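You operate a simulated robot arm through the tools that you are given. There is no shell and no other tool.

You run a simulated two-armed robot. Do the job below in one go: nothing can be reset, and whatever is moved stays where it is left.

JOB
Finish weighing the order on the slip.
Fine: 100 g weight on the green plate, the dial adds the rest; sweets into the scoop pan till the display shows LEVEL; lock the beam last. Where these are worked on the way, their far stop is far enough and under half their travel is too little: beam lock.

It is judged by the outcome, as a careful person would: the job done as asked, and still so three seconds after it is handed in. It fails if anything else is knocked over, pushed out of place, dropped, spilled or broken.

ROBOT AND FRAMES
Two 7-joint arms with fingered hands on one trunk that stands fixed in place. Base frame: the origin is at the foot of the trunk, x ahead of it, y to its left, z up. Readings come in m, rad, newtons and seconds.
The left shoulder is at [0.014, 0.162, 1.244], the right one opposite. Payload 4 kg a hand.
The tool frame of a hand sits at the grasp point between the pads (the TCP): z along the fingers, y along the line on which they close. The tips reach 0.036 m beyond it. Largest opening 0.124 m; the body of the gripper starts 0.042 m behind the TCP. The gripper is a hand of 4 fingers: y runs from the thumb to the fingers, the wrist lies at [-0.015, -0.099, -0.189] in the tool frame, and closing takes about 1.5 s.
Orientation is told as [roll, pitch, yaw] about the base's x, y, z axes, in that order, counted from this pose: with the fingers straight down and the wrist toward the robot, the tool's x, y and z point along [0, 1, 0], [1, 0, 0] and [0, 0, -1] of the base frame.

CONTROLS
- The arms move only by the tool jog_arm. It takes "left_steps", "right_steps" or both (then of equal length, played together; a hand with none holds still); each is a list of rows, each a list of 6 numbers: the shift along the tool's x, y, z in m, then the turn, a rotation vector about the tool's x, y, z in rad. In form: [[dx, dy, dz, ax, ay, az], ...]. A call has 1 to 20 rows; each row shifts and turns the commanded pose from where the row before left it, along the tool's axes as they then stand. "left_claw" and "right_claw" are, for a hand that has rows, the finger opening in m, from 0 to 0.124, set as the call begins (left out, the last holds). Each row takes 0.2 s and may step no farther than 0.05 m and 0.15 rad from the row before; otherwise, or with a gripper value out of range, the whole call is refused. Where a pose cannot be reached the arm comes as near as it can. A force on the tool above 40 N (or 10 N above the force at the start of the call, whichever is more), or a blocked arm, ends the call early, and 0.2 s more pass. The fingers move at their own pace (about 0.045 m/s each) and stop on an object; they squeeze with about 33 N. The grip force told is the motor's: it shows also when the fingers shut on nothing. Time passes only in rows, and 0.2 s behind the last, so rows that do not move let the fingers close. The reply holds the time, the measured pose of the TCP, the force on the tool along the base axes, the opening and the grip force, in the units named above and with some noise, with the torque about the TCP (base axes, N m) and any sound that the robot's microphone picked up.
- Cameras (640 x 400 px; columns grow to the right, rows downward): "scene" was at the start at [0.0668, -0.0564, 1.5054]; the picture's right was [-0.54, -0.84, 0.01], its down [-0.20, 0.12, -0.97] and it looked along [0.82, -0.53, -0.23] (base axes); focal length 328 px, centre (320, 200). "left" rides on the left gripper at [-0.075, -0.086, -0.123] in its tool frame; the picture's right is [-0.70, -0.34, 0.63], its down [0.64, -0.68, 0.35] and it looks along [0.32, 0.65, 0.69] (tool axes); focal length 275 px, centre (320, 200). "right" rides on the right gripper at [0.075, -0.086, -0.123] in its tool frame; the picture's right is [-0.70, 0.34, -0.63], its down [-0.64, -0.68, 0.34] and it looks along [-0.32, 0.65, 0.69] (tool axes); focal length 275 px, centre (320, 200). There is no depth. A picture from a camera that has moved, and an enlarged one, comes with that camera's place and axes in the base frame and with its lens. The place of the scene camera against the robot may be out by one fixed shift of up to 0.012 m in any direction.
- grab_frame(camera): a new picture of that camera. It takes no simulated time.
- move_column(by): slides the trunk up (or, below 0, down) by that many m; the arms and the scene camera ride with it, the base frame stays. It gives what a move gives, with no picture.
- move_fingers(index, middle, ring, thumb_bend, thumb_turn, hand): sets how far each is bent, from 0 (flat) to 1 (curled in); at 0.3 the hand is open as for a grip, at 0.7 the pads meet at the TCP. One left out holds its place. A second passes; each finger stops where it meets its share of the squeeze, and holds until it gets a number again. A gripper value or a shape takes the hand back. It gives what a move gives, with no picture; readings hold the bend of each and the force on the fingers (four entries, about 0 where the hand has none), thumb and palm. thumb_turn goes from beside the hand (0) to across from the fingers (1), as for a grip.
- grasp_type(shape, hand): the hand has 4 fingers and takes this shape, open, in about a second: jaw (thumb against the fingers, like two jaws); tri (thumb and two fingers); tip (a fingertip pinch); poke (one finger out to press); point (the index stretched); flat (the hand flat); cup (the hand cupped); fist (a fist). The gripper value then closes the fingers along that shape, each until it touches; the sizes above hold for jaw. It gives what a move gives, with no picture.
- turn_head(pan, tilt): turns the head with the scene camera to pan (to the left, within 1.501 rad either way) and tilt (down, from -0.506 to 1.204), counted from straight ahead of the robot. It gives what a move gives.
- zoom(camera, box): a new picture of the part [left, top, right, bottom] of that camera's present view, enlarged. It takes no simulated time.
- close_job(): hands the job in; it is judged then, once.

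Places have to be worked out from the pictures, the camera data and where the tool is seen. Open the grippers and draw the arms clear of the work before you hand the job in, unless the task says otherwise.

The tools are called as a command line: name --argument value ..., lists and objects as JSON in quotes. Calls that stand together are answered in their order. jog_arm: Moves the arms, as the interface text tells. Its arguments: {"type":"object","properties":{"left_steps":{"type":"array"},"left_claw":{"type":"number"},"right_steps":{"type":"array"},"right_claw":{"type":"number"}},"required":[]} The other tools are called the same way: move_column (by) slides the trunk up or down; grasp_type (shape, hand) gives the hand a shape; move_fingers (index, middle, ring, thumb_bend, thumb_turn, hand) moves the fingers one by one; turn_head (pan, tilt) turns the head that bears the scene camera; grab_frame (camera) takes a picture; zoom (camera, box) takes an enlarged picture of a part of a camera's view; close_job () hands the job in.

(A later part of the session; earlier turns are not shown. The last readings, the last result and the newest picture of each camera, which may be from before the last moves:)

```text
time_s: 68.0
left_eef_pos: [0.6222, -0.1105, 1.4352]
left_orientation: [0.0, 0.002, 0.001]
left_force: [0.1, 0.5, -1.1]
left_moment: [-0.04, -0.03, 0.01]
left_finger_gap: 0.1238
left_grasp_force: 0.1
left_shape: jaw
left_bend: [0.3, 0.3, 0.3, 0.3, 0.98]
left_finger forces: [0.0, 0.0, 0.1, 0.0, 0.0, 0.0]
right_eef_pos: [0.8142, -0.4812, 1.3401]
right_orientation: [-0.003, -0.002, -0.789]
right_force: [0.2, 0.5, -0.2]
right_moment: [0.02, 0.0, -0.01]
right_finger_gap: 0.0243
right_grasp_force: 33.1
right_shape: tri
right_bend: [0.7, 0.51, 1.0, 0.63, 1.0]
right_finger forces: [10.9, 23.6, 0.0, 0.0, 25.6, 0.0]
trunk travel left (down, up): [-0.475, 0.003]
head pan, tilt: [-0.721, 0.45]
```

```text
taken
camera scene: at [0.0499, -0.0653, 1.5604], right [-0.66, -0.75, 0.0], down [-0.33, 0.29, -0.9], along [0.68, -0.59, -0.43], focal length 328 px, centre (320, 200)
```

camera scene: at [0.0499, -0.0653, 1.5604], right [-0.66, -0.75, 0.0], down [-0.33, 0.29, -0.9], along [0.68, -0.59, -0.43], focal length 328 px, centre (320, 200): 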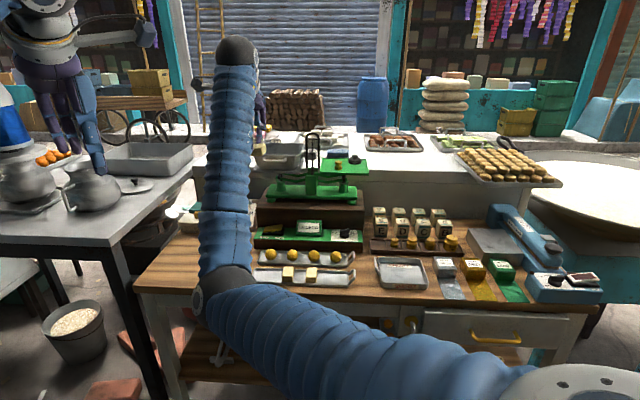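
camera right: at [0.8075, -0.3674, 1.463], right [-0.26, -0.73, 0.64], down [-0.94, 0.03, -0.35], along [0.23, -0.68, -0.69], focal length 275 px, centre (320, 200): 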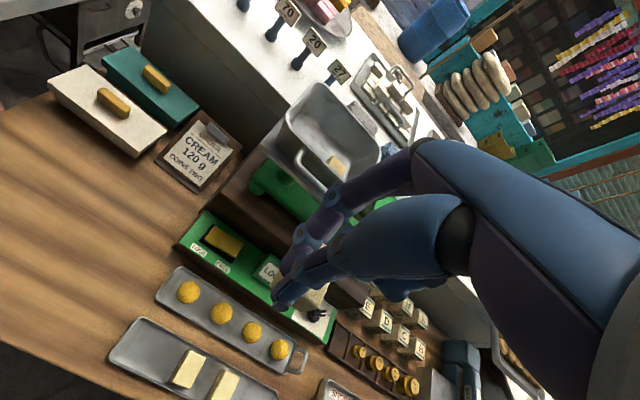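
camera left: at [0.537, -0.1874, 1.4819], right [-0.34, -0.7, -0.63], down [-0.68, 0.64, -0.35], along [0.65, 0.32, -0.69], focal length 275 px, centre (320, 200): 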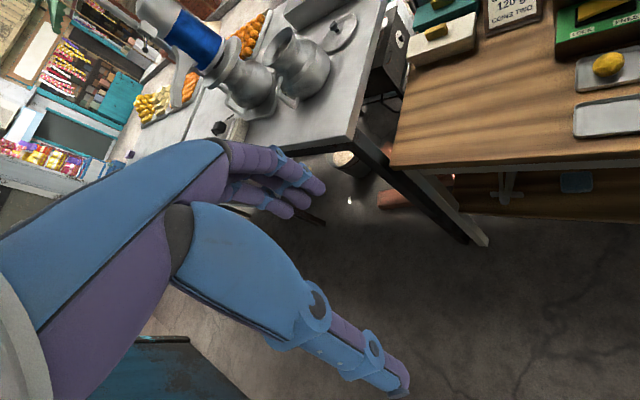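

Pan rim: R -0.298…-0.14, F 1.109…1.228; existing block at (-0.187,1.164). Moving to hover over (R -0.25, F 1.168) at z 1.34.

jog_arm --right_steps '[[0.0025, 0.042, 0, 0, 0, 0], [0.0025, 0.042, 0, 0, 0, 0], [0.0025, 0.042, 0, 0, 0, 0], [0.0025, 0.042, 0, 0, 0, 0], [0.0025, 0.042, 0, 0, 0, 0], [0.002, 0.042, 0, 0, 0, 0], [0, 0, 0, 0, 0, 0]]'

grab_frame --camera "right"

grab_frame --camera "scene"

```text
time_s: 69.6
left_eef_pos: [0.623, -0.1114, 1.4346]
left_orientation: [0.0, -0.001, 0.001]
left_force: [0.2, -0.2, -0.6]
left_moment: [-0.01, 0.01, -0.03]
left_finger_gap: 0.1239
left_grasp_force: 0.1
left_shape: jaw
left_bend: [0.3, 0.3, 0.3, 0.3, 0.98]
left_finger forces: [0.0, 0.0, 0.0, 0.0, 0.0, 0.0]
right_eef_pos: [1.0022, -0.6517, 1.34]
right_orientation: [-0.001, 0.001, -0.79]
right_force: [0.1, 0.6, -0.5]
right_moment: [0.02, -0.05, 0.03]
right_finger_gap: 0.0241
right_grasp_force: 32.7
right_shape: tri
right_bend: [0.7, 0.51, 1.0, 0.63, 1.0]
right_finger forces: [10.6, 23.6, 0.1, 0.0, 26.0, 0.1]
trunk travel left (down, up): [-0.475, 0.003]
head pan, tilt: [-0.721, 0.45]
```

```text
taken
camera right: at [0.9963, -0.5374, 1.4626], right [-0.26, -0.73, 0.63], down [-0.94, 0.03, -0.35], along [0.23, -0.68, -0.69], focal length 275 px, centre (320, 200)
```

right: 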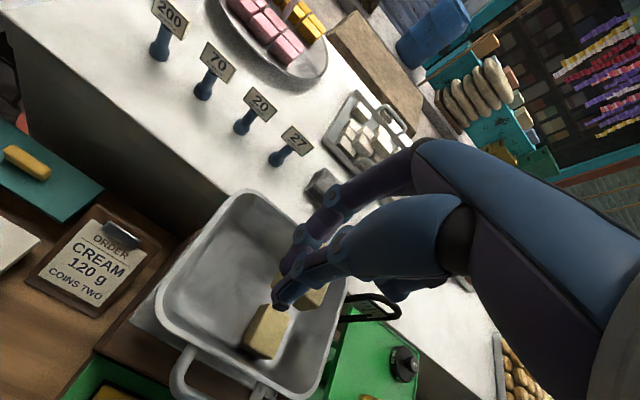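

```text
taken
camera scene: at [0.0507, -0.0657, 1.5603], right [-0.66, -0.75, 0.0], down [-0.33, 0.29, -0.9], along [0.68, -0.59, -0.44], focal length 328 px, centre (320, 200)
```

scene: 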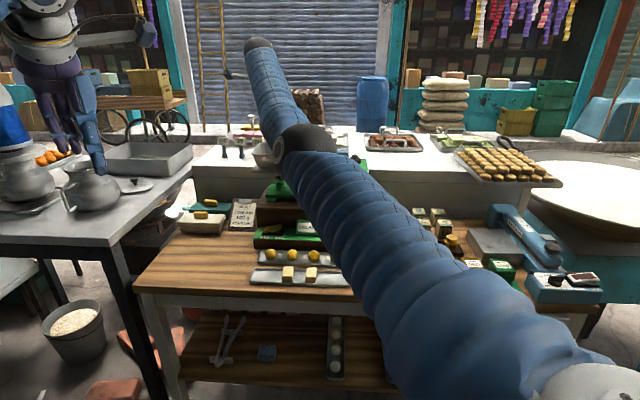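

Good position. Descending into the pan mouth in two stages.

jog_arm --right_steps '[[0, 0.002, 0.025, 0, 0, 0], [0, 0, 0.025, 0, 0, 0], [0, 0, 0.02, 0, 0, 0], [0, 0, 0.015, 0, 0, 0], [0, 0, 0, 0, 0, 0]]'

grab_frame --camera "right"

```text
time_s: 70.8
left_eef_pos: [0.6212, -0.1121, 1.4352]
left_orientation: [-0.001, 0.0, 0.0]
left_force: [0.4, 0.1, -0.4]
left_moment: [-0.01, -0.01, -0.03]
left_finger_gap: 0.1239
left_grasp_force: 0.0
left_shape: jaw
left_bend: [0.3, 0.3, 0.3, 0.3, 0.98]
left_finger forces: [0.0, 0.1, 0.0, 0.1, 0.1, 0.1]
right_eef_pos: [1.0027, -0.6516, 1.2552]
right_orientation: [-0.002, -0.001, -0.788]
right_force: [-0.4, 1.2, -0.9]
right_moment: [-0.03, 0.0, 0.06]
right_finger_gap: 0.0243
right_grasp_force: 33.3
right_shape: tri
right_bend: [0.7, 0.51, 1.0, 0.63, 1.0]
right_finger forces: [10.4, 23.8, 0.0, 0.0, 26.0, 0.0]
trunk travel left (down, up): [-0.475, 0.003]
head pan, tilt: [-0.721, 0.45]
```

```text
taken
camera right: at [0.9974, -0.5381, 1.3778], right [-0.26, -0.73, 0.63], down [-0.94, 0.03, -0.35], along [0.23, -0.68, -0.69], focal length 275 px, centre (320, 200)
```

right: 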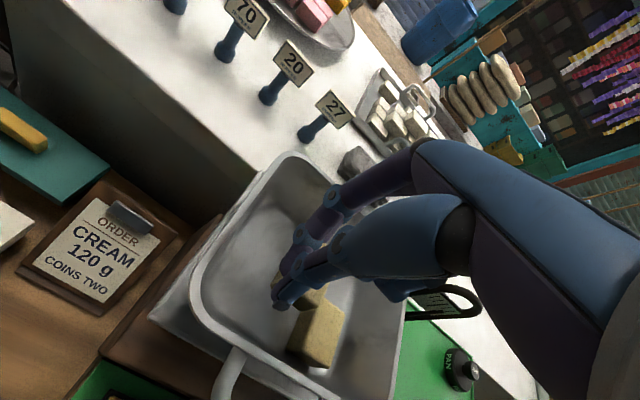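

Clear on all sides. I'll shift 4 mm left, lower another 12 mm while watching forces, then release.

jog_arm --right_steps '[[0.004, 0, 0.004, 0, 0, 0], [0, 0, 0.004, 0, 0, 0], [0, 0, 0.004, 0, 0, 0], [0, 0, 0, 0, 0, 0]]'

zoom --camera "right" --box '[180, 140, 420, 380]'

```text
time_s: 71.8
left_eef_pos: [0.6232, -0.1131, 1.436]
left_orientation: [0.001, 0.0, 0.0]
left_force: [-0.6, 0.4, 0.3]
left_moment: [-0.01, 0.0, -0.03]
left_finger_gap: 0.1238
left_grasp_force: 0.0
left_shape: jaw
left_bend: [0.3, 0.3, 0.3, 0.3, 0.98]
left_finger forces: [0.1, 0.0, 0.0, 0.0, 0.0, 0.1]
right_eef_pos: [1.0072, -0.6496, 1.2422]
right_orientation: [-0.001, -0.001, -0.791]
right_force: [0.4, 0.6, -1.4]
right_moment: [0.0, -0.01, 0.02]
right_finger_gap: 0.0243
right_grasp_force: 33.1
right_shape: tri
right_bend: [0.7, 0.51, 1.0, 0.63, 1.0]
right_finger forces: [10.3, 23.8, 0.1, 0.0, 26.0, 0.0]
trunk travel left (down, up): [-0.475, 0.003]
head pan, tilt: [-0.721, 0.45]
```

```text
1.67 times, centred on (300, 260) of right
camera zoom: at [1.0005, -0.5356, 1.3655], right [-0.26, -0.73, 0.63], down [-0.94, 0.03, -0.34], along [0.23, -0.68, -0.69], focal length 459 px, centre (353, 100)
```

zoom: 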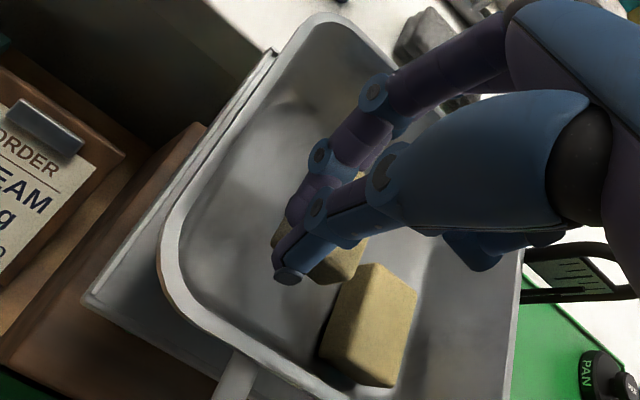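

Block hangs just above the pan floor, left of the first one. Lower 5 mm more and release.

jog_arm --right_steps '[[0, 0, 0.003, 0, 0, 0], [0, 0, 0.003, 0, 0, 0], [0, 0, 0, 0, 0, 0]]'

jog_arm --right_steps '[[0, 0, 0, 0, 0, 0], [0, 0, 0, 0, 0, 0], [0, 0, 0, 0, 0, 0]]' --right_claw 0.056

zoom --camera "right" --box '[180, 140, 420, 380]'

```text
time_s: 72.6
left_eef_pos: [0.6226, -0.1139, 1.4353]
left_orientation: [0.0, -0.001, 0.001]
left_force: [-0.9, -1.1, 0.3]
left_moment: [-0.01, -0.01, 0.01]
left_finger_gap: 0.1237
left_grasp_force: 0.1
left_shape: jaw
left_bend: [0.3, 0.3, 0.3, 0.3, 0.98]
left_finger forces: [0.0, 0.0, 0.0, 0.1, 0.1, 0.0]
right_eef_pos: [1.0056, -0.6488, 1.237]
right_orientation: [-0.001, -0.001, -0.788]
right_force: [0.2, 0.8, -0.9]
right_moment: [-0.04, 0.03, 0.04]
right_finger_gap: 0.0242
right_grasp_force: 33.1
right_shape: tri
right_bend: [0.7, 0.51, 1.0, 0.63, 1.0]
right_finger forces: [10.4, 23.7, 0.0, 0.0, 26.0, 0.1]
trunk travel left (down, up): [-0.475, 0.003]
head pan, tilt: [-0.721, 0.45]
```

```text
time_s: 73.4
left_eef_pos: [0.6231, -0.113, 1.4347]
left_orientation: [0.0, 0.0, 0.0]
left_force: [0.0, -0.5, -0.2]
left_moment: [-0.04, -0.03, 0.0]
left_finger_gap: 0.1234
left_grasp_force: 0.1
left_shape: jaw
left_bend: [0.3, 0.3, 0.3, 0.3, 0.98]
left_finger forces: [0.1, 0.1, 0.0, 0.1, 0.0, 0.0]
right_eef_pos: [1.0074, -0.6489, 1.2368]
right_orientation: [-0.002, -0.002, -0.788]
right_force: [0.4, -0.4, 0.2]
right_moment: [0.0, 0.0, -0.01]
right_finger_gap: 0.0559
right_grasp_force: 0.1
right_shape: tri
right_bend: [0.44, 0.48, 0.99, 0.57, 1.0]
right_finger forces: [0.0, 0.1, 0.0, 0.0, 0.0, 0.0]
trunk travel left (down, up): [-0.475, 0.003]
head pan, tilt: [-0.721, 0.45]
```

```text
1.67 times, centred on (300, 260) of right
camera zoom: at [1.0005, -0.5356, 1.3596], right [-0.26, -0.73, 0.63], down [-0.94, 0.03, -0.34], along [0.23, -0.68, -0.69], focal length 459 px, centre (353, 100)
```

zoom: 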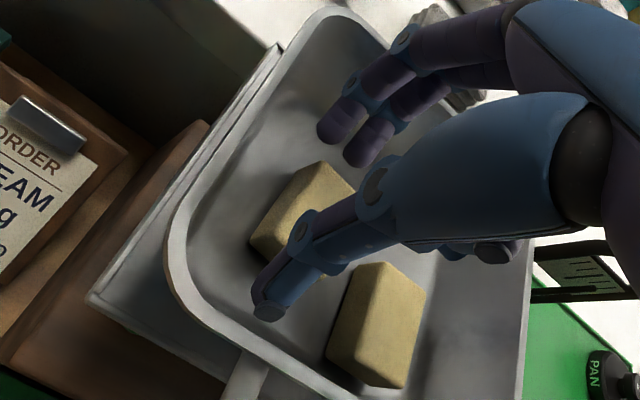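

Second block is in the pan. Rising straight up, then heading back to the tray for block 2 (centre ≈ R -0.0775, F 0.856).

jog_arm --right_steps '[[0, 0, -0.02, 0, 0, 0], [0, 0, -0.03, 0, 0, 0], [0, 0, -0.04, 0, 0, 0], [0, 0, -0.03, 0, 0, 0], [0, -0.04, 0, 0, 0, 0], [0, -0.04, 0, 0, 0, 0], [-0.029, -0.039, 0, 0, 0, 0], [-0.029, -0.039, 0, 0, 0, 0], [-0.029, -0.039, 0, 0, 0, 0], [-0.029, -0.039, 0, 0, 0, 0], [-0.029, -0.039, 0, 0, 0, 0], [-0.029, -0.039, 0, 0, 0, 0], [0, 0, 0, 0, 0, 0]]'

grab_frame --camera "right"

zoom --camera "scene" --box '[230, 120, 390, 220]'

```text
time_s: 76.2
left_eef_pos: [0.6234, -0.1117, 1.4351]
left_orientation: [-0.001, 0.001, 0.0]
left_force: [-0.5, -0.6, 0.1]
left_moment: [-0.03, -0.01, -0.02]
left_finger_gap: 0.1238
left_grasp_force: 0.1
left_shape: jaw
left_bend: [0.3, 0.3, 0.3, 0.3, 0.98]
left_finger forces: [0.1, 0.0, 0.1, 0.1, 0.1, 0.1]
right_eef_pos: [0.9787, -0.6514, 1.4378]
right_orientation: [-0.001, 0.003, -0.789]
right_force: [-0.1, -0.4, 0.2]
right_moment: [-0.01, 0.01, -0.01]
right_finger_gap: 0.0561
right_grasp_force: 0.1
right_shape: tri
right_bend: [0.44, 0.48, 0.99, 0.57, 1.0]
right_finger forces: [0.0, 0.0, 0.1, 0.1, 0.1, 0.0]
right hand out of reach, approached as far as the arm can: row 5, 6, 7, 8, 9, 10, 11, 12
trunk travel left (down, up): [-0.475, 0.003]
head pan, tilt: [-0.721, 0.45]
```

```text
taken
camera right: at [0.9734, -0.5372, 1.5607], right [-0.25, -0.73, 0.63], down [-0.94, 0.03, -0.34], along [0.23, -0.68, -0.69], focal length 275 px, centre (320, 200)
```

right: 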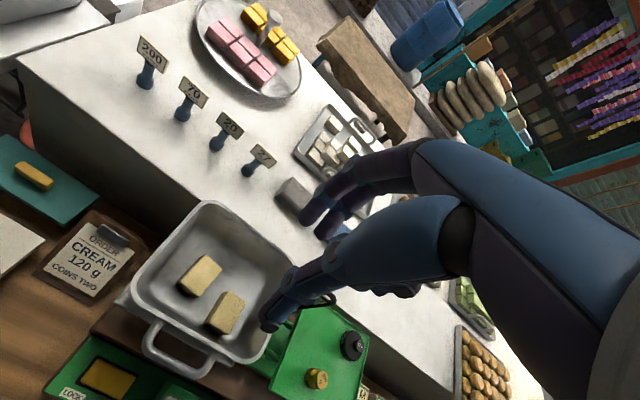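

```text
4.00 times, centred on (310, 170) of scene
camera zoom: at [0.0504, -0.0663, 1.5603], right [-0.66, -0.75, 0.0], down [-0.33, 0.29, -0.9], along [0.68, -0.59, -0.44], focal length 1313 px, centre (360, 320)
```

zoom: 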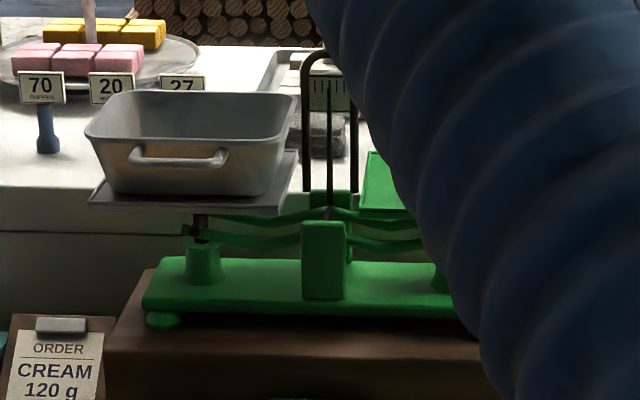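

Both blocks sit well in the pan, but the arm reports out of reach on the way back (TCP stuck at F 1.15, z 1.44, safely high). I'll send one still row to see whether it settles.

jog_arm --right_steps '[[0, 0, 0, 0, 0, 0]]'

grab_frame --camera "scene"

```text
time_s: 76.6
left_eef_pos: [0.6204, -0.1124, 1.4356]
left_orientation: [0.0, 0.0, 0.0]
left_force: [1.1, -0.1, -0.5]
left_moment: [-0.01, 0.01, -0.01]
left_finger_gap: 0.1234
left_grasp_force: 0.1
left_shape: jaw
left_bend: [0.3, 0.3, 0.3, 0.3, 0.98]
left_finger forces: [0.1, 0.0, 0.0, 0.0, 0.0, 0.0]
right_eef_pos: [0.9789, -0.6512, 1.4389]
right_orientation: [-0.002, 0.002, -0.789]
right_force: [0.9, -0.7, 0.8]
right_moment: [-0.02, 0.0, -0.04]
right_finger_gap: 0.0556
right_grasp_force: 0.0
right_shape: tri
right_bend: [0.44, 0.48, 0.99, 0.57, 1.0]
right_finger forces: [0.0, 0.0, 0.0, 0.0, 0.0, 0.0]
trunk travel left (down, up): [-0.475, 0.003]
head pan, tilt: [-0.721, 0.45]
```

```text
taken
camera scene: at [0.0499, -0.0665, 1.5603], right [-0.66, -0.75, 0.0], down [-0.33, 0.29, -0.9], along [0.68, -0.59, -0.44], focal length 328 px, centre (320, 200)
```

scene: 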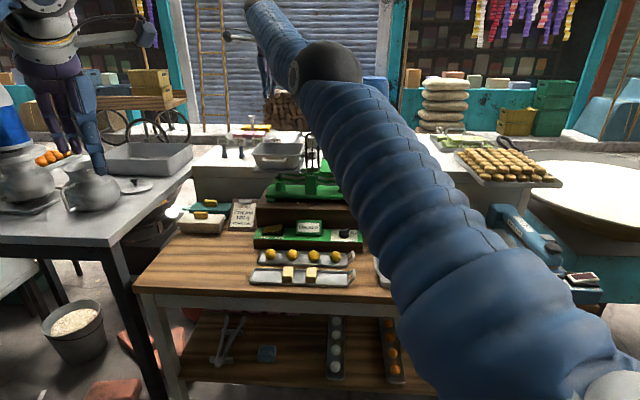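

The command seems re-based at the present pose. Trying a small backward move.

jog_arm --right_steps '[[0, -0.02, 0, 0, 0, 0], [0, -0.02, 0, 0, 0, 0], [0, 0, 0, 0, 0, 0]]'

```text
time_s: 77.4
left_eef_pos: [0.6224, -0.1121, 1.434]
left_orientation: [0.001, 0.001, -0.001]
left_force: [-0.2, -0.2, 0.2]
left_moment: [-0.01, 0.0, 0.01]
left_finger_gap: 0.1238
left_grasp_force: 0.0
left_shape: jaw
left_bend: [0.3, 0.3, 0.3, 0.3, 0.98]
left_finger forces: [0.1, 0.1, 0.1, 0.0, 0.0, 0.0]
right_eef_pos: [0.9817, -0.6342, 1.4489]
right_orientation: [-0.001, 0.004, -0.789]
right_force: [-0.5, 0.3, -0.5]
right_moment: [0.01, 0.01, 0.03]
right_finger_gap: 0.056
right_grasp_force: 0.0
right_shape: tri
right_bend: [0.44, 0.48, 0.99, 0.57, 1.0]
right_finger forces: [0.0, 0.0, 0.1, 0.0, 0.0, 0.0]
right hand out of reach, approached as far as the arm can: row 1, 2
trunk travel left (down, up): [-0.475, 0.003]
head pan, tilt: [-0.721, 0.45]
```

The arm has gone fully straight (wrist 1.035 m from the shoulder, a singular pose). I'll try an up-and-back motion so the elbow starts to flex.

jog_arm --right_steps '[[0, -0.01, -0.03, 0, 0, 0], [0, -0.02, -0.03, 0, 0, 0], [0, -0.02, -0.02, 0, 0, 0], [0, 0, 0, 0, 0, 0]]'

grab_frame --camera "scene"

```text
time_s: 78.4
left_eef_pos: [0.6224, -0.1125, 1.4352]
left_orientation: [-0.001, 0.0, -0.001]
left_force: [-1.2, 0.0, 0.1]
left_moment: [-0.02, -0.05, 0.03]
left_finger_gap: 0.1236
left_grasp_force: 0.0
left_shape: jaw
left_bend: [0.3, 0.3, 0.3, 0.3, 0.98]
left_finger forces: [0.1, 0.0, 0.1, 0.0, 0.0, 0.0]
right_eef_pos: [0.9578, -0.6029, 1.5344]
right_orientation: [-0.003, 0.002, -0.789]
right_force: [0.7, -0.3, -0.4]
right_moment: [0.0, -0.03, 0.02]
right_finger_gap: 0.0559
right_grasp_force: 0.0
right_shape: tri
right_bend: [0.44, 0.48, 0.99, 0.57, 1.0]
right_finger forces: [0.0, 0.0, 0.0, 0.1, 0.0, 0.0]
right hand out of reach, approached as far as the arm can: row 2, 3
trunk travel left (down, up): [-0.475, 0.003]
head pan, tilt: [-0.721, 0.45]
```

```text
taken
camera scene: at [0.0506, -0.0669, 1.5603], right [-0.66, -0.75, 0.0], down [-0.33, 0.29, -0.9], along [0.68, -0.59, -0.44], focal length 328 px, centre (320, 200)
```

scene: 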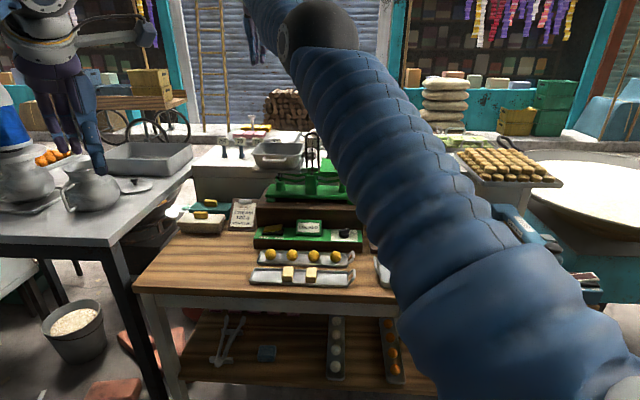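

Still straight. The reverse of what straightened it was a downward motion, so I'll try going straight down a little (still well above the pan).

jog_arm --right_steps '[[0, 0, 0.015, 0, 0, 0], [0, 0, 0.015, 0, 0, 0], [0, 0, 0.015, 0, 0, 0], [0, 0, 0, 0, 0, 0]]'

```text
time_s: 79.4
left_eef_pos: [0.6221, -0.1132, 1.4355]
left_orientation: [0.0, 0.0, -0.001]
left_force: [-0.7, -0.6, -0.3]
left_moment: [-0.04, -0.01, -0.01]
left_finger_gap: 0.1235
left_grasp_force: 0.1
left_shape: jaw
left_bend: [0.3, 0.3, 0.3, 0.3, 0.98]
left_finger forces: [0.1, 0.1, 0.0, 0.1, 0.0, 0.0]
right_eef_pos: [0.9721, -0.6085, 1.4957]
right_orientation: [-0.004, 0.004, -0.789]
right_force: [-0.1, 0.2, -0.5]
right_moment: [0.02, 0.03, 0.02]
right_finger_gap: 0.0559
right_grasp_force: 0.1
right_shape: tri
right_bend: [0.44, 0.48, 0.99, 0.57, 1.0]
right_finger forces: [0.0, 0.0, 0.1, 0.0, 0.0, 0.0]
right hand out of reach, approached as far as the arm can: row 1, 2, 3
trunk travel left (down, up): [-0.475, 0.003]
head pan, tilt: [-0.721, 0.45]
```

It slides along the limit sphere. The elbow lies below the shoulder–wrist line, so flexing it moves the hand up-right; I'll command mostly-tangential right/up steps with only a slight inward part.

jog_arm --right_steps '[[-0.03, 0.006, -0.01, 0, 0, 0], [-0.03, 0.005, -0.01, 0, 0, 0], [-0.03, 0.003, -0.01, 0, 0, 0], [-0.03, 0.0, -0.005, 0, 0, 0], [0, 0, 0, 0, 0, 0]]'

grab_frame --camera "scene"

```text
time_s: 80.6
left_eef_pos: [0.6229, -0.1115, 1.4352]
left_orientation: [-0.001, 0.002, 0.001]
left_force: [1.1, 0.5, -0.1]
left_moment: [-0.02, 0.01, 0.01]
left_finger_gap: 0.1237
left_grasp_force: 0.0
left_shape: jaw
left_bend: [0.3, 0.3, 0.3, 0.3, 0.98]
left_finger forces: [0.1, 0.1, 0.1, 0.0, 0.1, 0.1]
right_eef_pos: [0.9125, -0.7095, 1.539]
right_orientation: [-0.002, 0.002, -0.79]
right_force: [0.7, 0.3, -0.5]
right_moment: [-0.03, 0.0, -0.03]
right_finger_gap: 0.0558
right_grasp_force: 0.1
right_shape: tri
right_bend: [0.44, 0.48, 0.99, 0.57, 1.0]
right_finger forces: [0.1, 0.0, 0.0, 0.0, 0.0, 0.1]
right hand out of reach, approached as far as the arm can: row 2, 3, 4
trunk travel left (down, up): [-0.475, 0.003]
head pan, tilt: [-0.721, 0.45]
```

```text
taken
camera scene: at [0.0509, -0.0657, 1.5603], right [-0.66, -0.75, 0.0], down [-0.33, 0.29, -0.9], along [0.68, -0.59, -0.44], focal length 328 px, centre (320, 200)
```

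scene: 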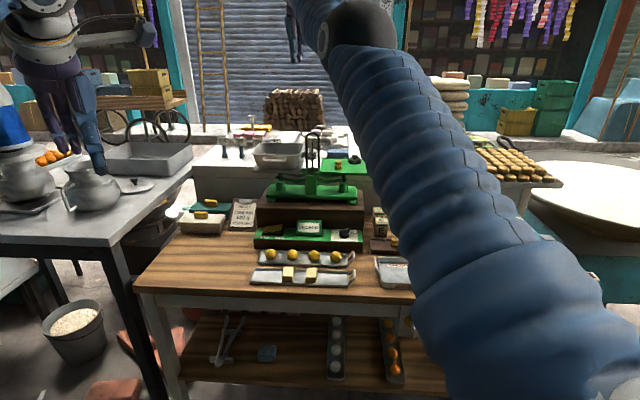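

Estimating from the earlier picture, the elbow actually lies below-right of the line, so flexing moves the hand up-left. Trying tangential up-left steps with a small inward bias.

jog_arm --right_steps '[[0.02, -0.0215, -0.03, 0, 0, 0], [0.02, -0.022, -0.03, 0, 0, 0], [0.02, -0.023, -0.03, 0, 0, 0], [0.02, -0.025, -0.025, 0, 0, 0], [0, 0, 0, 0, 0, 0]]'

```text
time_s: 82.0
left_eef_pos: [0.6282, -0.1131, 1.432]
left_orientation: [0.002, 0.004, 0.012]
left_force: [0.7, 0.7, 1.1]
left_moment: [-0.14, 0.02, -0.05]
left_finger_gap: 0.1236
left_grasp_force: 0.0
left_shape: jaw
left_bend: [0.3, 0.3, 0.3, 0.3, 0.98]
left_finger forces: [0.0, 0.1, 0.0, 0.0, 0.0, 0.1]
right_eef_pos: [0.9126, -0.606, 1.6116]
right_orientation: [-0.011, 0.046, -0.799]
right_force: [-0.8, -0.3, 0.0]
right_moment: [0.03, 0.02, -0.01]
right_finger_gap: 0.056
right_grasp_force: 0.0
right_shape: tri
right_bend: [0.44, 0.48, 0.99, 0.57, 1.0]
right_finger forces: [0.0, 0.0, 0.1, 0.0, 0.0, 0.0]
right hand out of reach, approached as far as the arm can: row 4
trunk travel left (down, up): [-0.475, 0.003]
head pan, tilt: [-0.721, 0.45]
stopped in row 5 (right hand): the arm was blocked; the commanded pose is now the measured one
```

Something changed ("blocked", a small jolt). Looking at the scene before moving again.

grab_frame --camera "scene"

grab_frame --camera "right"

grab_frame --camera "left"

```text
taken
camera scene: at [0.0579, -0.0755, 1.5602], right [-0.66, -0.75, 0.0], down [-0.33, 0.29, -0.9], along [0.67, -0.59, -0.44], focal length 328 px, centre (320, 200)
```

scene: 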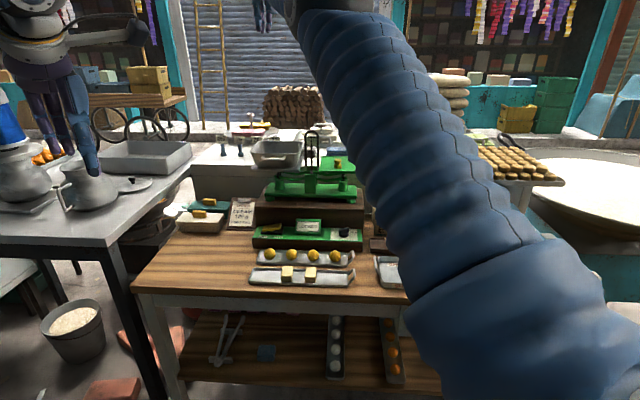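

```text
taken
camera right: at [0.9123, -0.4959, 1.7364], right [-0.24, -0.74, 0.63], down [-0.95, 0.05, -0.31], along [0.2, -0.67, -0.72], focal length 275 px, centre (320, 200)
```

right: 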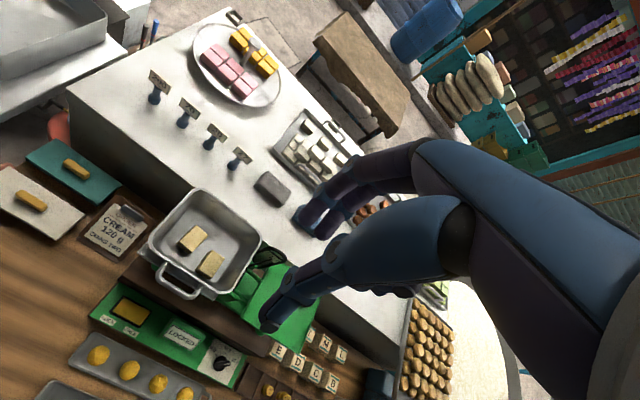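

```text
taken
camera left: at [0.5439, -0.1884, 1.5545], right [-0.33, -0.7, -0.64], down [-0.69, 0.64, -0.34], along [0.64, 0.33, -0.69], focal length 275 px, centre (320, 200)
```

left: 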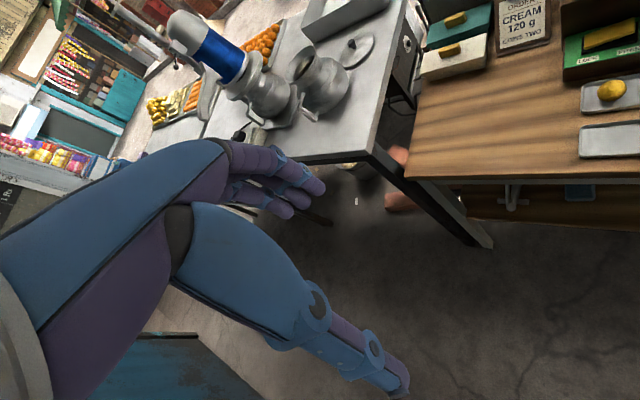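

Everything on the table is undisturbed. Let the arm settle, then try a gentle back move.

jog_arm --right_steps '[[0, 0, 0, 0, 0, 0], [0, 0, 0, 0, 0, 0]]'

jog_arm --right_steps '[[0, -0.01, 0, 0, 0, 0], [0, -0.01, 0, 0, 0, 0], [0, 0, 0, 0, 0, 0]]'

```text
time_s: 82.8
left_eef_pos: [0.6281, -0.1103, 1.4334]
left_orientation: [0.001, 0.003, 0.007]
left_force: [0.2, 0.6, -0.1]
left_moment: [-0.04, 0.02, -0.03]
left_finger_gap: 0.1234
left_grasp_force: 0.1
left_shape: jaw
left_bend: [0.3, 0.3, 0.3, 0.3, 0.98]
left_finger forces: [0.0, 0.0, 0.0, 0.1, 0.0, 0.1]
right_eef_pos: [0.9121, -0.605, 1.6096]
right_orientation: [-0.019, 0.046, -0.802]
right_force: [-0.9, 0.6, 0.5]
right_moment: [0.01, -0.02, 0.02]
right_finger_gap: 0.056
right_grasp_force: 0.0
right_shape: tri
right_bend: [0.44, 0.48, 0.99, 0.57, 1.0]
right_finger forces: [0.1, 0.0, 0.0, 0.0, 0.0, 0.1]
trunk travel left (down, up): [-0.475, 0.003]
head pan, tilt: [-0.721, 0.45]
stopped in row 2 (right hand): the arm was blocked; the commanded pose is now the measured one
```

```text
time_s: 83.8
left_eef_pos: [0.6268, -0.1119, 1.4349]
left_orientation: [0.001, 0.003, 0.008]
left_force: [0.0, 0.0, -0.1]
left_moment: [-0.06, 0.02, -0.03]
left_finger_gap: 0.1238
left_grasp_force: 0.0
left_shape: jaw
left_bend: [0.3, 0.3, 0.3, 0.3, 0.98]
left_finger forces: [0.0, 0.0, 0.1, 0.0, 0.0, 0.0]
right_eef_pos: [0.9093, -0.5984, 1.6078]
right_orientation: [-0.026, 0.06, -0.805]
right_force: [-0.9, 0.4, -0.9]
right_moment: [0.02, -0.02, 0.0]
right_finger_gap: 0.0558
right_grasp_force: 0.1
right_shape: tri
right_bend: [0.44, 0.48, 0.99, 0.57, 1.0]
right_finger forces: [0.2, 0.0, 0.0, 0.0, 0.1, 0.0]
right hand out of reach, approached as far as the arm can: row 1, 2
trunk travel left (down, up): [-0.475, 0.003]
head pan, tilt: [-0.721, 0.45]
stopped in row 3 (right hand): the arm was blocked; the commanded pose is now the measured one
```

The wrist distance is now slowly shrinking but the hand orientation drifts: pointing straight down with a raised forearm likely strains the wrist. I'll pitch the fingers forward, which relieves it.

jog_arm --right_steps '[[0, 0, 0, -0.1, 0, 0], [0, 0, 0, -0.1, 0, 0], [0, 0, 0, -0.1, 0, 0], [0, 0, 0, -0.1, 0, 0], [0, 0, 0, 0, 0, 0]]'

grab_frame --camera "scene"

```text
time_s: 85.0
left_eef_pos: [0.626, -0.1147, 1.4313]
left_orientation: [0.004, 0.004, 0.005]
left_force: [-0.5, 0.6, -0.4]
left_moment: [0.0, 0.02, 0.0]
left_finger_gap: 0.1235
left_grasp_force: 0.1
left_shape: jaw
left_bend: [0.3, 0.3, 0.3, 0.3, 0.98]
left_finger forces: [0.0, 0.0, 0.1, 0.0, 0.0, 0.0]
right_eef_pos: [0.9744, -0.6166, 1.6516]
right_orientation: [-0.023, -0.346, -0.791]
right_force: [0.2, -0.8, -0.8]
right_moment: [-0.02, 0.03, -0.02]
right_finger_gap: 0.056
right_grasp_force: 0.0
right_shape: tri
right_bend: [0.44, 0.48, 0.99, 0.57, 1.0]
right_finger forces: [0.1, 0.1, 0.0, 0.0, 0.0, 0.0]
right hand out of reach, approached as far as the arm can: row 1, 2, 3, 4
trunk travel left (down, up): [-0.475, 0.003]
head pan, tilt: [-0.721, 0.45]
```

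```text
taken
camera scene: at [0.0544, -0.0744, 1.5597], right [-0.66, -0.75, 0.0], down [-0.33, 0.29, -0.9], along [0.68, -0.59, -0.44], focal length 328 px, centre (320, 200)
```

scene: 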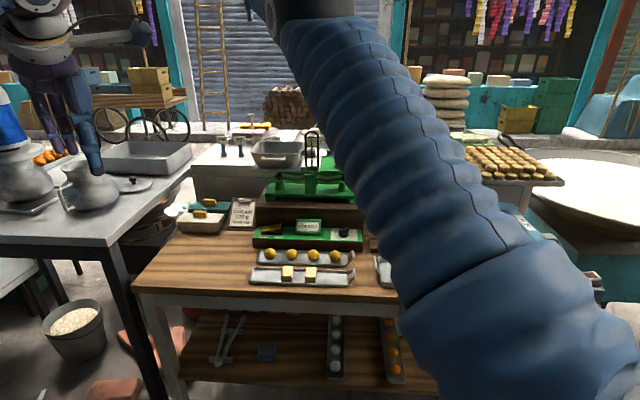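

Still sliding on the full-extension sphere. Plan: swing the straight arm far to the right in clear air first, then make a long up-left sweep with an inward target, so the elbow flexes on the way. First swing right.

jog_arm --right_steps '[[-0.044, 0.0084, 0.0136, 0, 0, 0], [-0.044, 0.0084, 0.0136, 0, 0, 0], [-0.044, 0.0084, 0.0136, 0, 0, 0], [-0.044, 0.0084, 0.0136, 0, 0, 0], [-0.044, 0.0084, 0.0136, 0, 0, 0], [-0.044, 0.0084, 0.0136, 0, 0, 0], [-0.044, 0.0084, 0.0136, 0, 0, 0], [-0.044, 0.0084, 0.0136, 0, 0, 0], [0, 0, 0, 0, 0, 0]]'

grab_frame --camera "scene"

```text
time_s: 87.0
left_eef_pos: [0.6237, -0.1064, 1.4332]
left_orientation: [-0.002, 0.002, 0.007]
left_force: [0.3, -0.5, 0.8]
left_moment: [0.01, 0.01, 0.0]
left_finger_gap: 0.1236
left_grasp_force: 0.0
left_shape: jaw
left_bend: [0.3, 0.3, 0.3, 0.3, 0.98]
left_finger forces: [0.0, 0.0, 0.0, 0.1, 0.1, 0.0]
right_eef_pos: [0.8213, -0.9399, 1.6063]
right_orientation: [-0.028, -0.356, -0.789]
right_force: [0.4, 0.0, 0.3]
right_moment: [-0.02, 0.01, -0.06]
right_finger_gap: 0.0557
right_grasp_force: 0.1
right_shape: tri
right_bend: [0.44, 0.48, 0.99, 0.57, 1.0]
right_finger forces: [0.1, 0.0, 0.1, 0.0, 0.0, 0.0]
right hand out of reach, approached as far as the arm can: row 1, 2, 3, 4, 5
trunk travel left (down, up): [-0.475, 0.003]
head pan, tilt: [-0.721, 0.45]
```

```text
taken
camera scene: at [0.0519, -0.0656, 1.5603], right [-0.66, -0.75, 0.0], down [-0.33, 0.29, -0.9], along [0.68, -0.59, -0.44], focal length 328 px, centre (320, 200)
```

scene: 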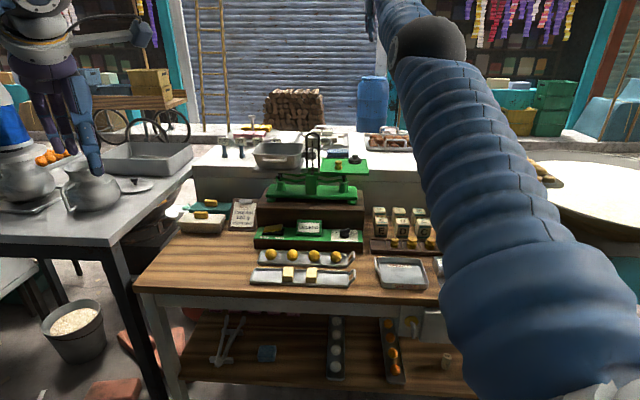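

Rows 6–8 were reachable and the torso sway is gone. Testing a small backward move here.

jog_arm --right_steps '[[0, -0.0094, -0.0034, 0, 0, 0], [0, -0.0188, -0.0068, 0, 0, 0], [0, -0.0188, -0.0068, 0, 0, 0], [0, 0, 0, 0, 0, 0]]'

```text
time_s: 88.0
left_eef_pos: [0.6237, -0.1087, 1.4331]
left_orientation: [0.001, 0.002, 0.005]
left_force: [0.0, 0.5, -0.4]
left_moment: [0.0, 0.03, -0.03]
left_finger_gap: 0.1235
left_grasp_force: 0.1
left_shape: jaw
left_bend: [0.3, 0.3, 0.3, 0.3, 0.98]
left_finger forces: [0.0, 0.1, 0.0, 0.0, 0.0, 0.0]
right_eef_pos: [0.7856, -0.9074, 1.6046]
right_orientation: [-0.025, -0.354, -0.789]
right_force: [-1.0, -0.5, -0.2]
right_moment: [-0.04, 0.01, 0.02]
right_finger_gap: 0.0562
right_grasp_force: 0.0
right_shape: tri
right_bend: [0.44, 0.48, 0.99, 0.57, 1.0]
right_finger forces: [0.0, 0.0, 0.0, 0.0, 0.0, 0.0]
trunk travel left (down, up): [-0.475, 0.003]
head pan, tilt: [-0.721, 0.45]
```

Unlocked: the arm retracts normally now. Continuing back 0.3 m, restoring vertical orientation, and then checking.

jog_arm --right_steps '[[0, -0.0405, -0.0146, 0, 0, 0], [0, -0.0405, -0.0146, 0, 0, 0], [0, -0.0405, -0.0146, 0, 0, 0], [0, -0.0405, -0.0146, 0, 0, 0], [0, -0.0405, -0.0146, 0, 0, 0], [0, -0.0405, -0.0146, 0, 0, 0], [0, -0.0405, -0.0146, 0, 0, 0], [0, 0, 0, 0.118, 0, 0], [0, 0, 0, 0.118, 0, 0], [0, 0, 0, 0.118, 0, 0], [0, 0, 0, 0, 0.025, 0], [0, 0, 0, 0, 0, 0]]'

grab_frame --camera "scene"

grab_frame --camera "right"

```text
time_s: 90.6
left_eef_pos: [0.623, -0.1057, 1.4349]
left_orientation: [-0.001, 0.0, 0.008]
left_force: [-0.6, 0.1, 0.3]
left_moment: [0.01, 0.01, -0.01]
left_finger_gap: 0.1235
left_grasp_force: 0.0
left_shape: jaw
left_bend: [0.3, 0.3, 0.3, 0.3, 0.98]
left_finger forces: [0.0, 0.1, 0.0, 0.1, 0.0, 0.1]
right_eef_pos: [0.5751, -0.6882, 1.6024]
right_orientation: [0.001, -0.002, -0.798]
right_force: [0.4, 0.8, 0.8]
right_moment: [-0.02, 0.01, 0.01]
right_finger_gap: 0.0561
right_grasp_force: 0.0
right_shape: tri
right_bend: [0.44, 0.48, 0.99, 0.57, 1.0]
right_finger forces: [0.1, 0.0, 0.0, 0.0, 0.0, 0.1]
trunk travel left (down, up): [-0.475, 0.003]
head pan, tilt: [-0.721, 0.45]
```

```text
taken
camera scene: at [0.0507, -0.0659, 1.5603], right [-0.66, -0.75, 0.0], down [-0.33, 0.29, -0.9], along [0.68, -0.59, -0.44], focal length 328 px, centre (320, 200)
```

scene: 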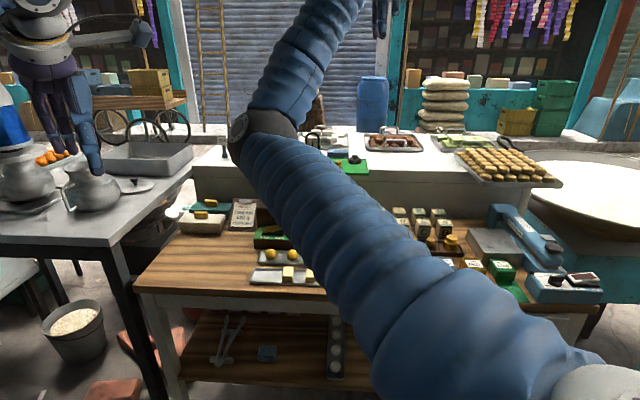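

```text
taken
camera right: at [0.5692, -0.5754, 1.725], right [-0.27, -0.73, 0.63], down [-0.94, 0.04, -0.35], along [0.23, -0.69, -0.69], focal length 275 px, centre (320, 200)
```

right: 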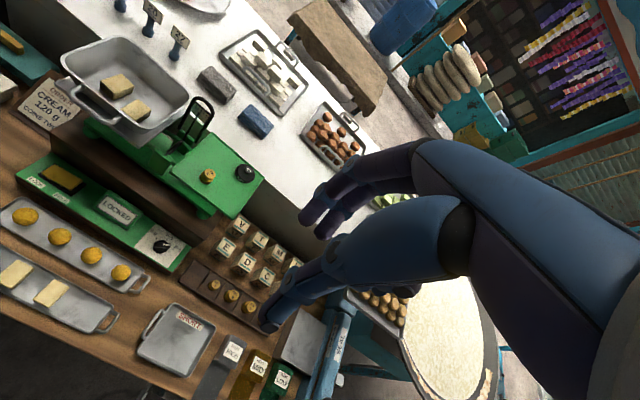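

Recovered; lesson: keep the wrist within ~1.0 m. With two blocks in the pan I'll now free the beam to read the display. Descending toward the rocker side with yaw turned clockwise so the curled fingers stay clear of the display.

jog_arm --right_steps '[[0.028, 0.002, 0.036, 0, 0, 0], [0.028, 0.002, 0.036, 0, 0, 0], [0.028, 0.002, 0.036, 0, 0, 0], [0.028, 0.002, 0.036, 0, 0, 0], [0.028, 0.002, 0.036, 0, 0, 0], [0.028, 0.002, 0.036, 0, 0, 0], [0.028, 0.002, 0.036, 0, 0, 0], [0.028, 0.002, 0.036, 0, 0, 0], [0.028, 0.002, 0.036, 0, 0, 0], [0.028, 0.002, 0.036, 0, 0, 0], [0, 0, 0, 0, 0, 0.14], [0, 0, 0, 0, 0, 0.14], [0, 0, 0, 0, 0, 0.14], [0, 0, 0, 0, 0, 0.14], [0, 0, 0, 0, 0, 0.14], [0, 0, 0, 0, 0, 0]]'

grasp_type --shape "tip" --hand "right"

jog_arm --right_steps '[[0, 0, 0, -0.15, 0, 0], [0, 0, 0, -0.15, 0, 0], [0, 0, 0, -0.15, 0, 0], [0, 0, 0, -0.15, 0, 0], [0, 0, 0, 0, 0, 0], [0, 0, 0, 0, 0, 0]]' --right_claw 0.0

grab_frame --camera "right"

grab_frame --camera "scene"

```text
time_s: 94.0
left_eef_pos: [0.6223, -0.1074, 1.4339]
left_orientation: [-0.001, 0.0, 0.007]
left_force: [0.9, -0.2, -0.7]
left_moment: [-0.02, 0.03, -0.03]
left_finger_gap: 0.1236
left_grasp_force: 0.1
left_shape: jaw
left_bend: [0.3, 0.3, 0.3, 0.3, 0.98]
left_finger forces: [0.0, 0.0, 0.1, 0.0, 0.0, 0.0]
right_eef_pos: [0.7892, -0.509, 1.2433]
right_orientation: [0.003, 0.001, -1.499]
right_force: [-0.6, 0.1, 0.5]
right_moment: [0.01, -0.01, 0.01]
right_finger_gap: 0.056
right_grasp_force: 0.1
right_shape: tri
right_bend: [0.44, 0.48, 0.99, 0.57, 1.0]
right_finger forces: [0.0, 0.0, 0.0, 0.0, 0.0, 0.0]
trunk travel left (down, up): [-0.475, 0.003]
head pan, tilt: [-0.721, 0.45]
```

```text
time_s: 94.9
left_eef_pos: [0.6225, -0.1071, 1.435]
left_orientation: [-0.001, 0.0, 0.009]
left_force: [0.1, -1.2, 1.0]
left_moment: [0.04, 0.0, 0.01]
left_finger_gap: 0.1236
left_grasp_force: 0.1
left_shape: jaw
left_bend: [0.3, 0.3, 0.3, 0.3, 0.98]
left_finger forces: [0.0, 0.1, 0.1, 0.0, 0.0, 0.0]
right_eef_pos: [0.7898, -0.5092, 1.2438]
right_orientation: [0.004, 0.002, -1.5]
right_force: [0.5, 0.2, 0.1]
right_moment: [-0.02, 0.02, -0.02]
right_finger_gap: 0.1239
right_grasp_force: 0.1
right_shape: tip
right_bend: [0.31, 0.98, 0.99, 0.3, 0.98]
right_finger forces: [0.1, 0.0, 0.1, 0.0, 0.1, 0.0]
trunk travel left (down, up): [-0.475, 0.003]
head pan, tilt: [-0.721, 0.45]
```

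```text
time_s: 96.3
left_eef_pos: [0.6223, -0.1067, 1.4354]
left_orientation: [-0.002, 0.001, 0.008]
left_force: [0.3, -0.4, -0.4]
left_moment: [0.03, -0.01, 0.0]
left_finger_gap: 0.1238
left_grasp_force: 0.0
left_shape: jaw
left_bend: [0.3, 0.3, 0.3, 0.3, 0.98]
left_finger forces: [0.0, 0.0, 0.0, 0.1, 0.0, 0.0]
right_eef_pos: [0.7902, -0.5085, 1.2424]
right_orientation: [0.004, -0.6, -1.5]
right_force: [0.5, -0.6, 0.8]
right_moment: [-0.02, 0.02, 0.04]
right_finger_gap: 0.0044
right_grasp_force: 0.0
right_shape: tip
right_bend: [0.7, 0.98, 0.99, 0.69, 1.0]
right_finger forces: [0.1, 0.0, 0.0, 0.0, 0.1, 0.0]
trunk travel left (down, up): [-0.475, 0.003]
head pan, tilt: [-0.721, 0.45]
```

```text
taken
camera right: at [0.8552, -0.3635, 1.2959], right [-0.7, 0.03, 0.71], down [-0.67, 0.32, -0.67], along [-0.25, -0.95, -0.2], focal length 275 px, centre (320, 200)
```

right: 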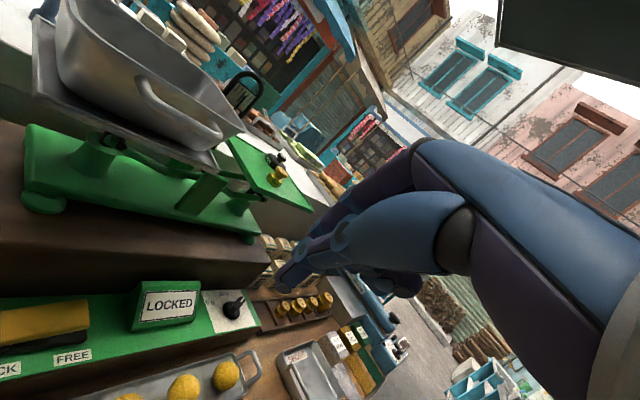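

```text
taken
camera scene: at [0.0503, -0.0663, 1.5603], right [-0.66, -0.75, 0.0], down [-0.33, 0.29, -0.9], along [0.68, -0.59, -0.44], focal length 328 px, centre (320, 200)
```

scene: 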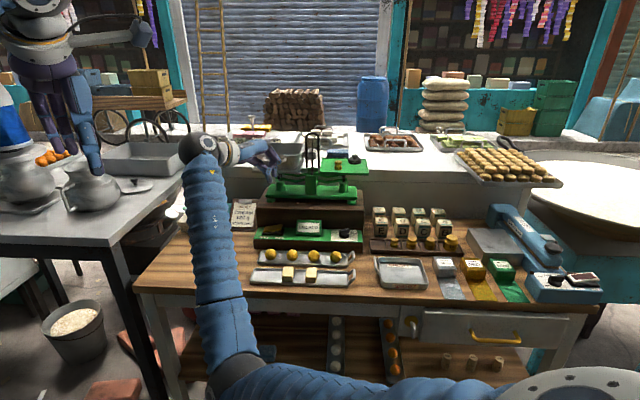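

FREE end confirmed at about (R -0.193, F 1.045, z 0.99). Moving to hover the closed tip above the pressing point.

jog_arm --right_steps '[[0.0165, -0.0063, 0.0374, 0, 0, 0], [0.0165, -0.0063, 0.0374, 0, 0, 0], [0.0165, -0.0063, 0.0374, 0, 0, 0], [0.0165, -0.0063, 0.0374, 0, 0, 0], [0.0165, -0.0063, 0.0374, 0, 0, 0], [0, 0, 0, 0, 0, 0]]'

grab_frame --camera "right"

zoom --camera "scene" --box '[220, 130, 380, 260]'

```text
time_s: 97.7
left_eef_pos: [0.6218, -0.1076, 1.4352]
left_orientation: [-0.003, 0.0, 0.005]
left_force: [-0.3, 0.9, 1.1]
left_moment: [-0.02, 0.01, 0.0]
left_finger_gap: 0.1237
left_grasp_force: 0.1
left_shape: jaw
left_bend: [0.3, 0.3, 0.3, 0.3, 0.98]
left_finger forces: [0.1, 0.1, 0.0, 0.0, 0.1, 0.0]
right_eef_pos: [0.8783, -0.5807, 1.0726]
right_orientation: [0.003, -0.6, -1.501]
right_force: [-0.3, 0.7, 0.6]
right_moment: [-0.05, -0.01, -0.02]
right_finger_gap: 0.0002
right_grasp_force: 32.6
right_shape: tip
right_bend: [0.7, 1.0, 1.0, 0.71, 1.0]
right_finger forces: [0.0, 0.1, 0.0, 0.0, 0.0, 0.0]
trunk travel left (down, up): [-0.475, 0.003]
head pan, tilt: [-0.721, 0.45]
```

```text
taken
camera right: at [0.9431, -0.4361, 1.1243], right [-0.7, 0.03, 0.71], down [-0.67, 0.32, -0.67], along [-0.25, -0.95, -0.21], focal length 275 px, centre (320, 200)
```

right: 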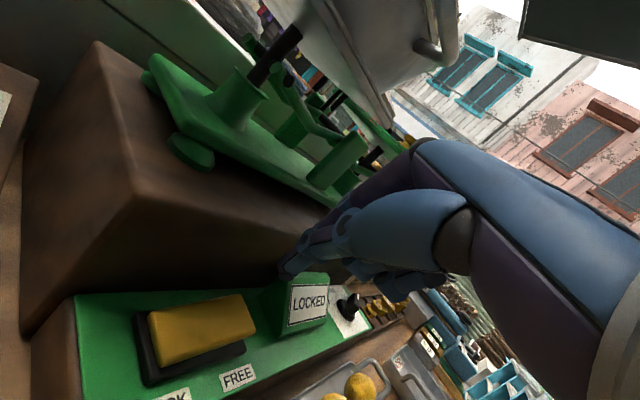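

```text
3.08 times, centred on (300, 195) of scene
camera zoom: at [0.0498, -0.0657, 1.5604], right [-0.66, -0.75, 0.0], down [-0.33, 0.29, -0.9], along [0.68, -0.59, -0.44], focal length 1010 px, centre (382, 215)
```

zoom: 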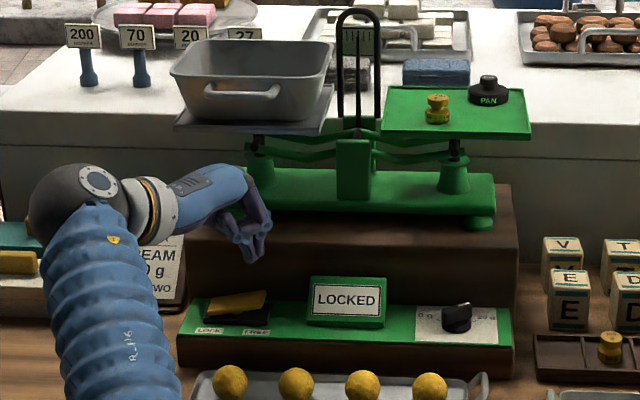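

The tip hovers right above the rocker's FREE half. Shift 6 mm toward the FREE end and go down to just above it.

jog_arm --right_steps '[[-0.0045, 0.0032, 0.0022, 0, 0, 0], [0, -0.00565, 0.00825, 0, 0, 0], [0, -0.00565, 0.00825, 0, 0, 0], [0, -0.00565, 0.00825, 0, 0, 0], [0, -0.0028, 0.0041, 0, 0, 0], [0, 0, 0, 0, 0, 0]]'

zoom --camera "scene" --box '[250, 190, 330, 240]'

grab_frame --camera "right"

```text
time_s: 99.1
left_eef_pos: [0.6229, -0.1085, 1.4351]
left_orientation: [-0.003, 0.0, 0.007]
left_force: [-0.3, -0.8, 0.4]
left_moment: [0.03, 0.02, 0.01]
left_finger_gap: 0.1236
left_grasp_force: 0.0
left_shape: jaw
left_bend: [0.3, 0.3, 0.3, 0.3, 0.98]
left_finger forces: [0.0, 0.1, 0.0, 0.1, 0.0, 0.0]
right_eef_pos: [0.8742, -0.5878, 1.0363]
right_orientation: [0.004, -0.602, -1.501]
right_force: [0.7, 0.2, -0.5]
right_moment: [-0.02, 0.01, -0.03]
right_finger_gap: 0.0
right_grasp_force: 32.8
right_shape: tip
right_bend: [0.7, 1.0, 1.0, 0.71, 1.0]
right_finger forces: [0.0, 0.0, 0.0, 0.0, 0.0, 0.0]
trunk travel left (down, up): [-0.475, 0.003]
head pan, tilt: [-0.721, 0.45]
```

```text
8.00 times, centred on (290, 215) of scene
camera zoom: at [0.0502, -0.0664, 1.5603], right [-0.66, -0.75, 0.0], down [-0.33, 0.29, -0.9], along [0.68, -0.59, -0.44], focal length 2626 px, centre (560, 80)
```

zoom: 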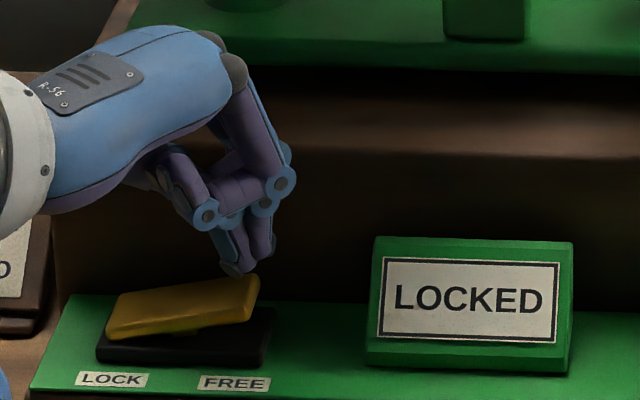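

```text
taken
camera right: at [0.9396, -0.441, 1.0891], right [-0.7, 0.03, 0.71], down [-0.67, 0.32, -0.67], along [-0.25, -0.95, -0.21], focal length 275 px, centre (320, 200)
```

right: 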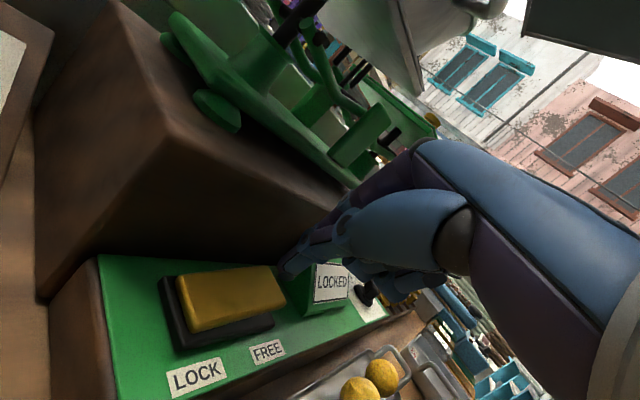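

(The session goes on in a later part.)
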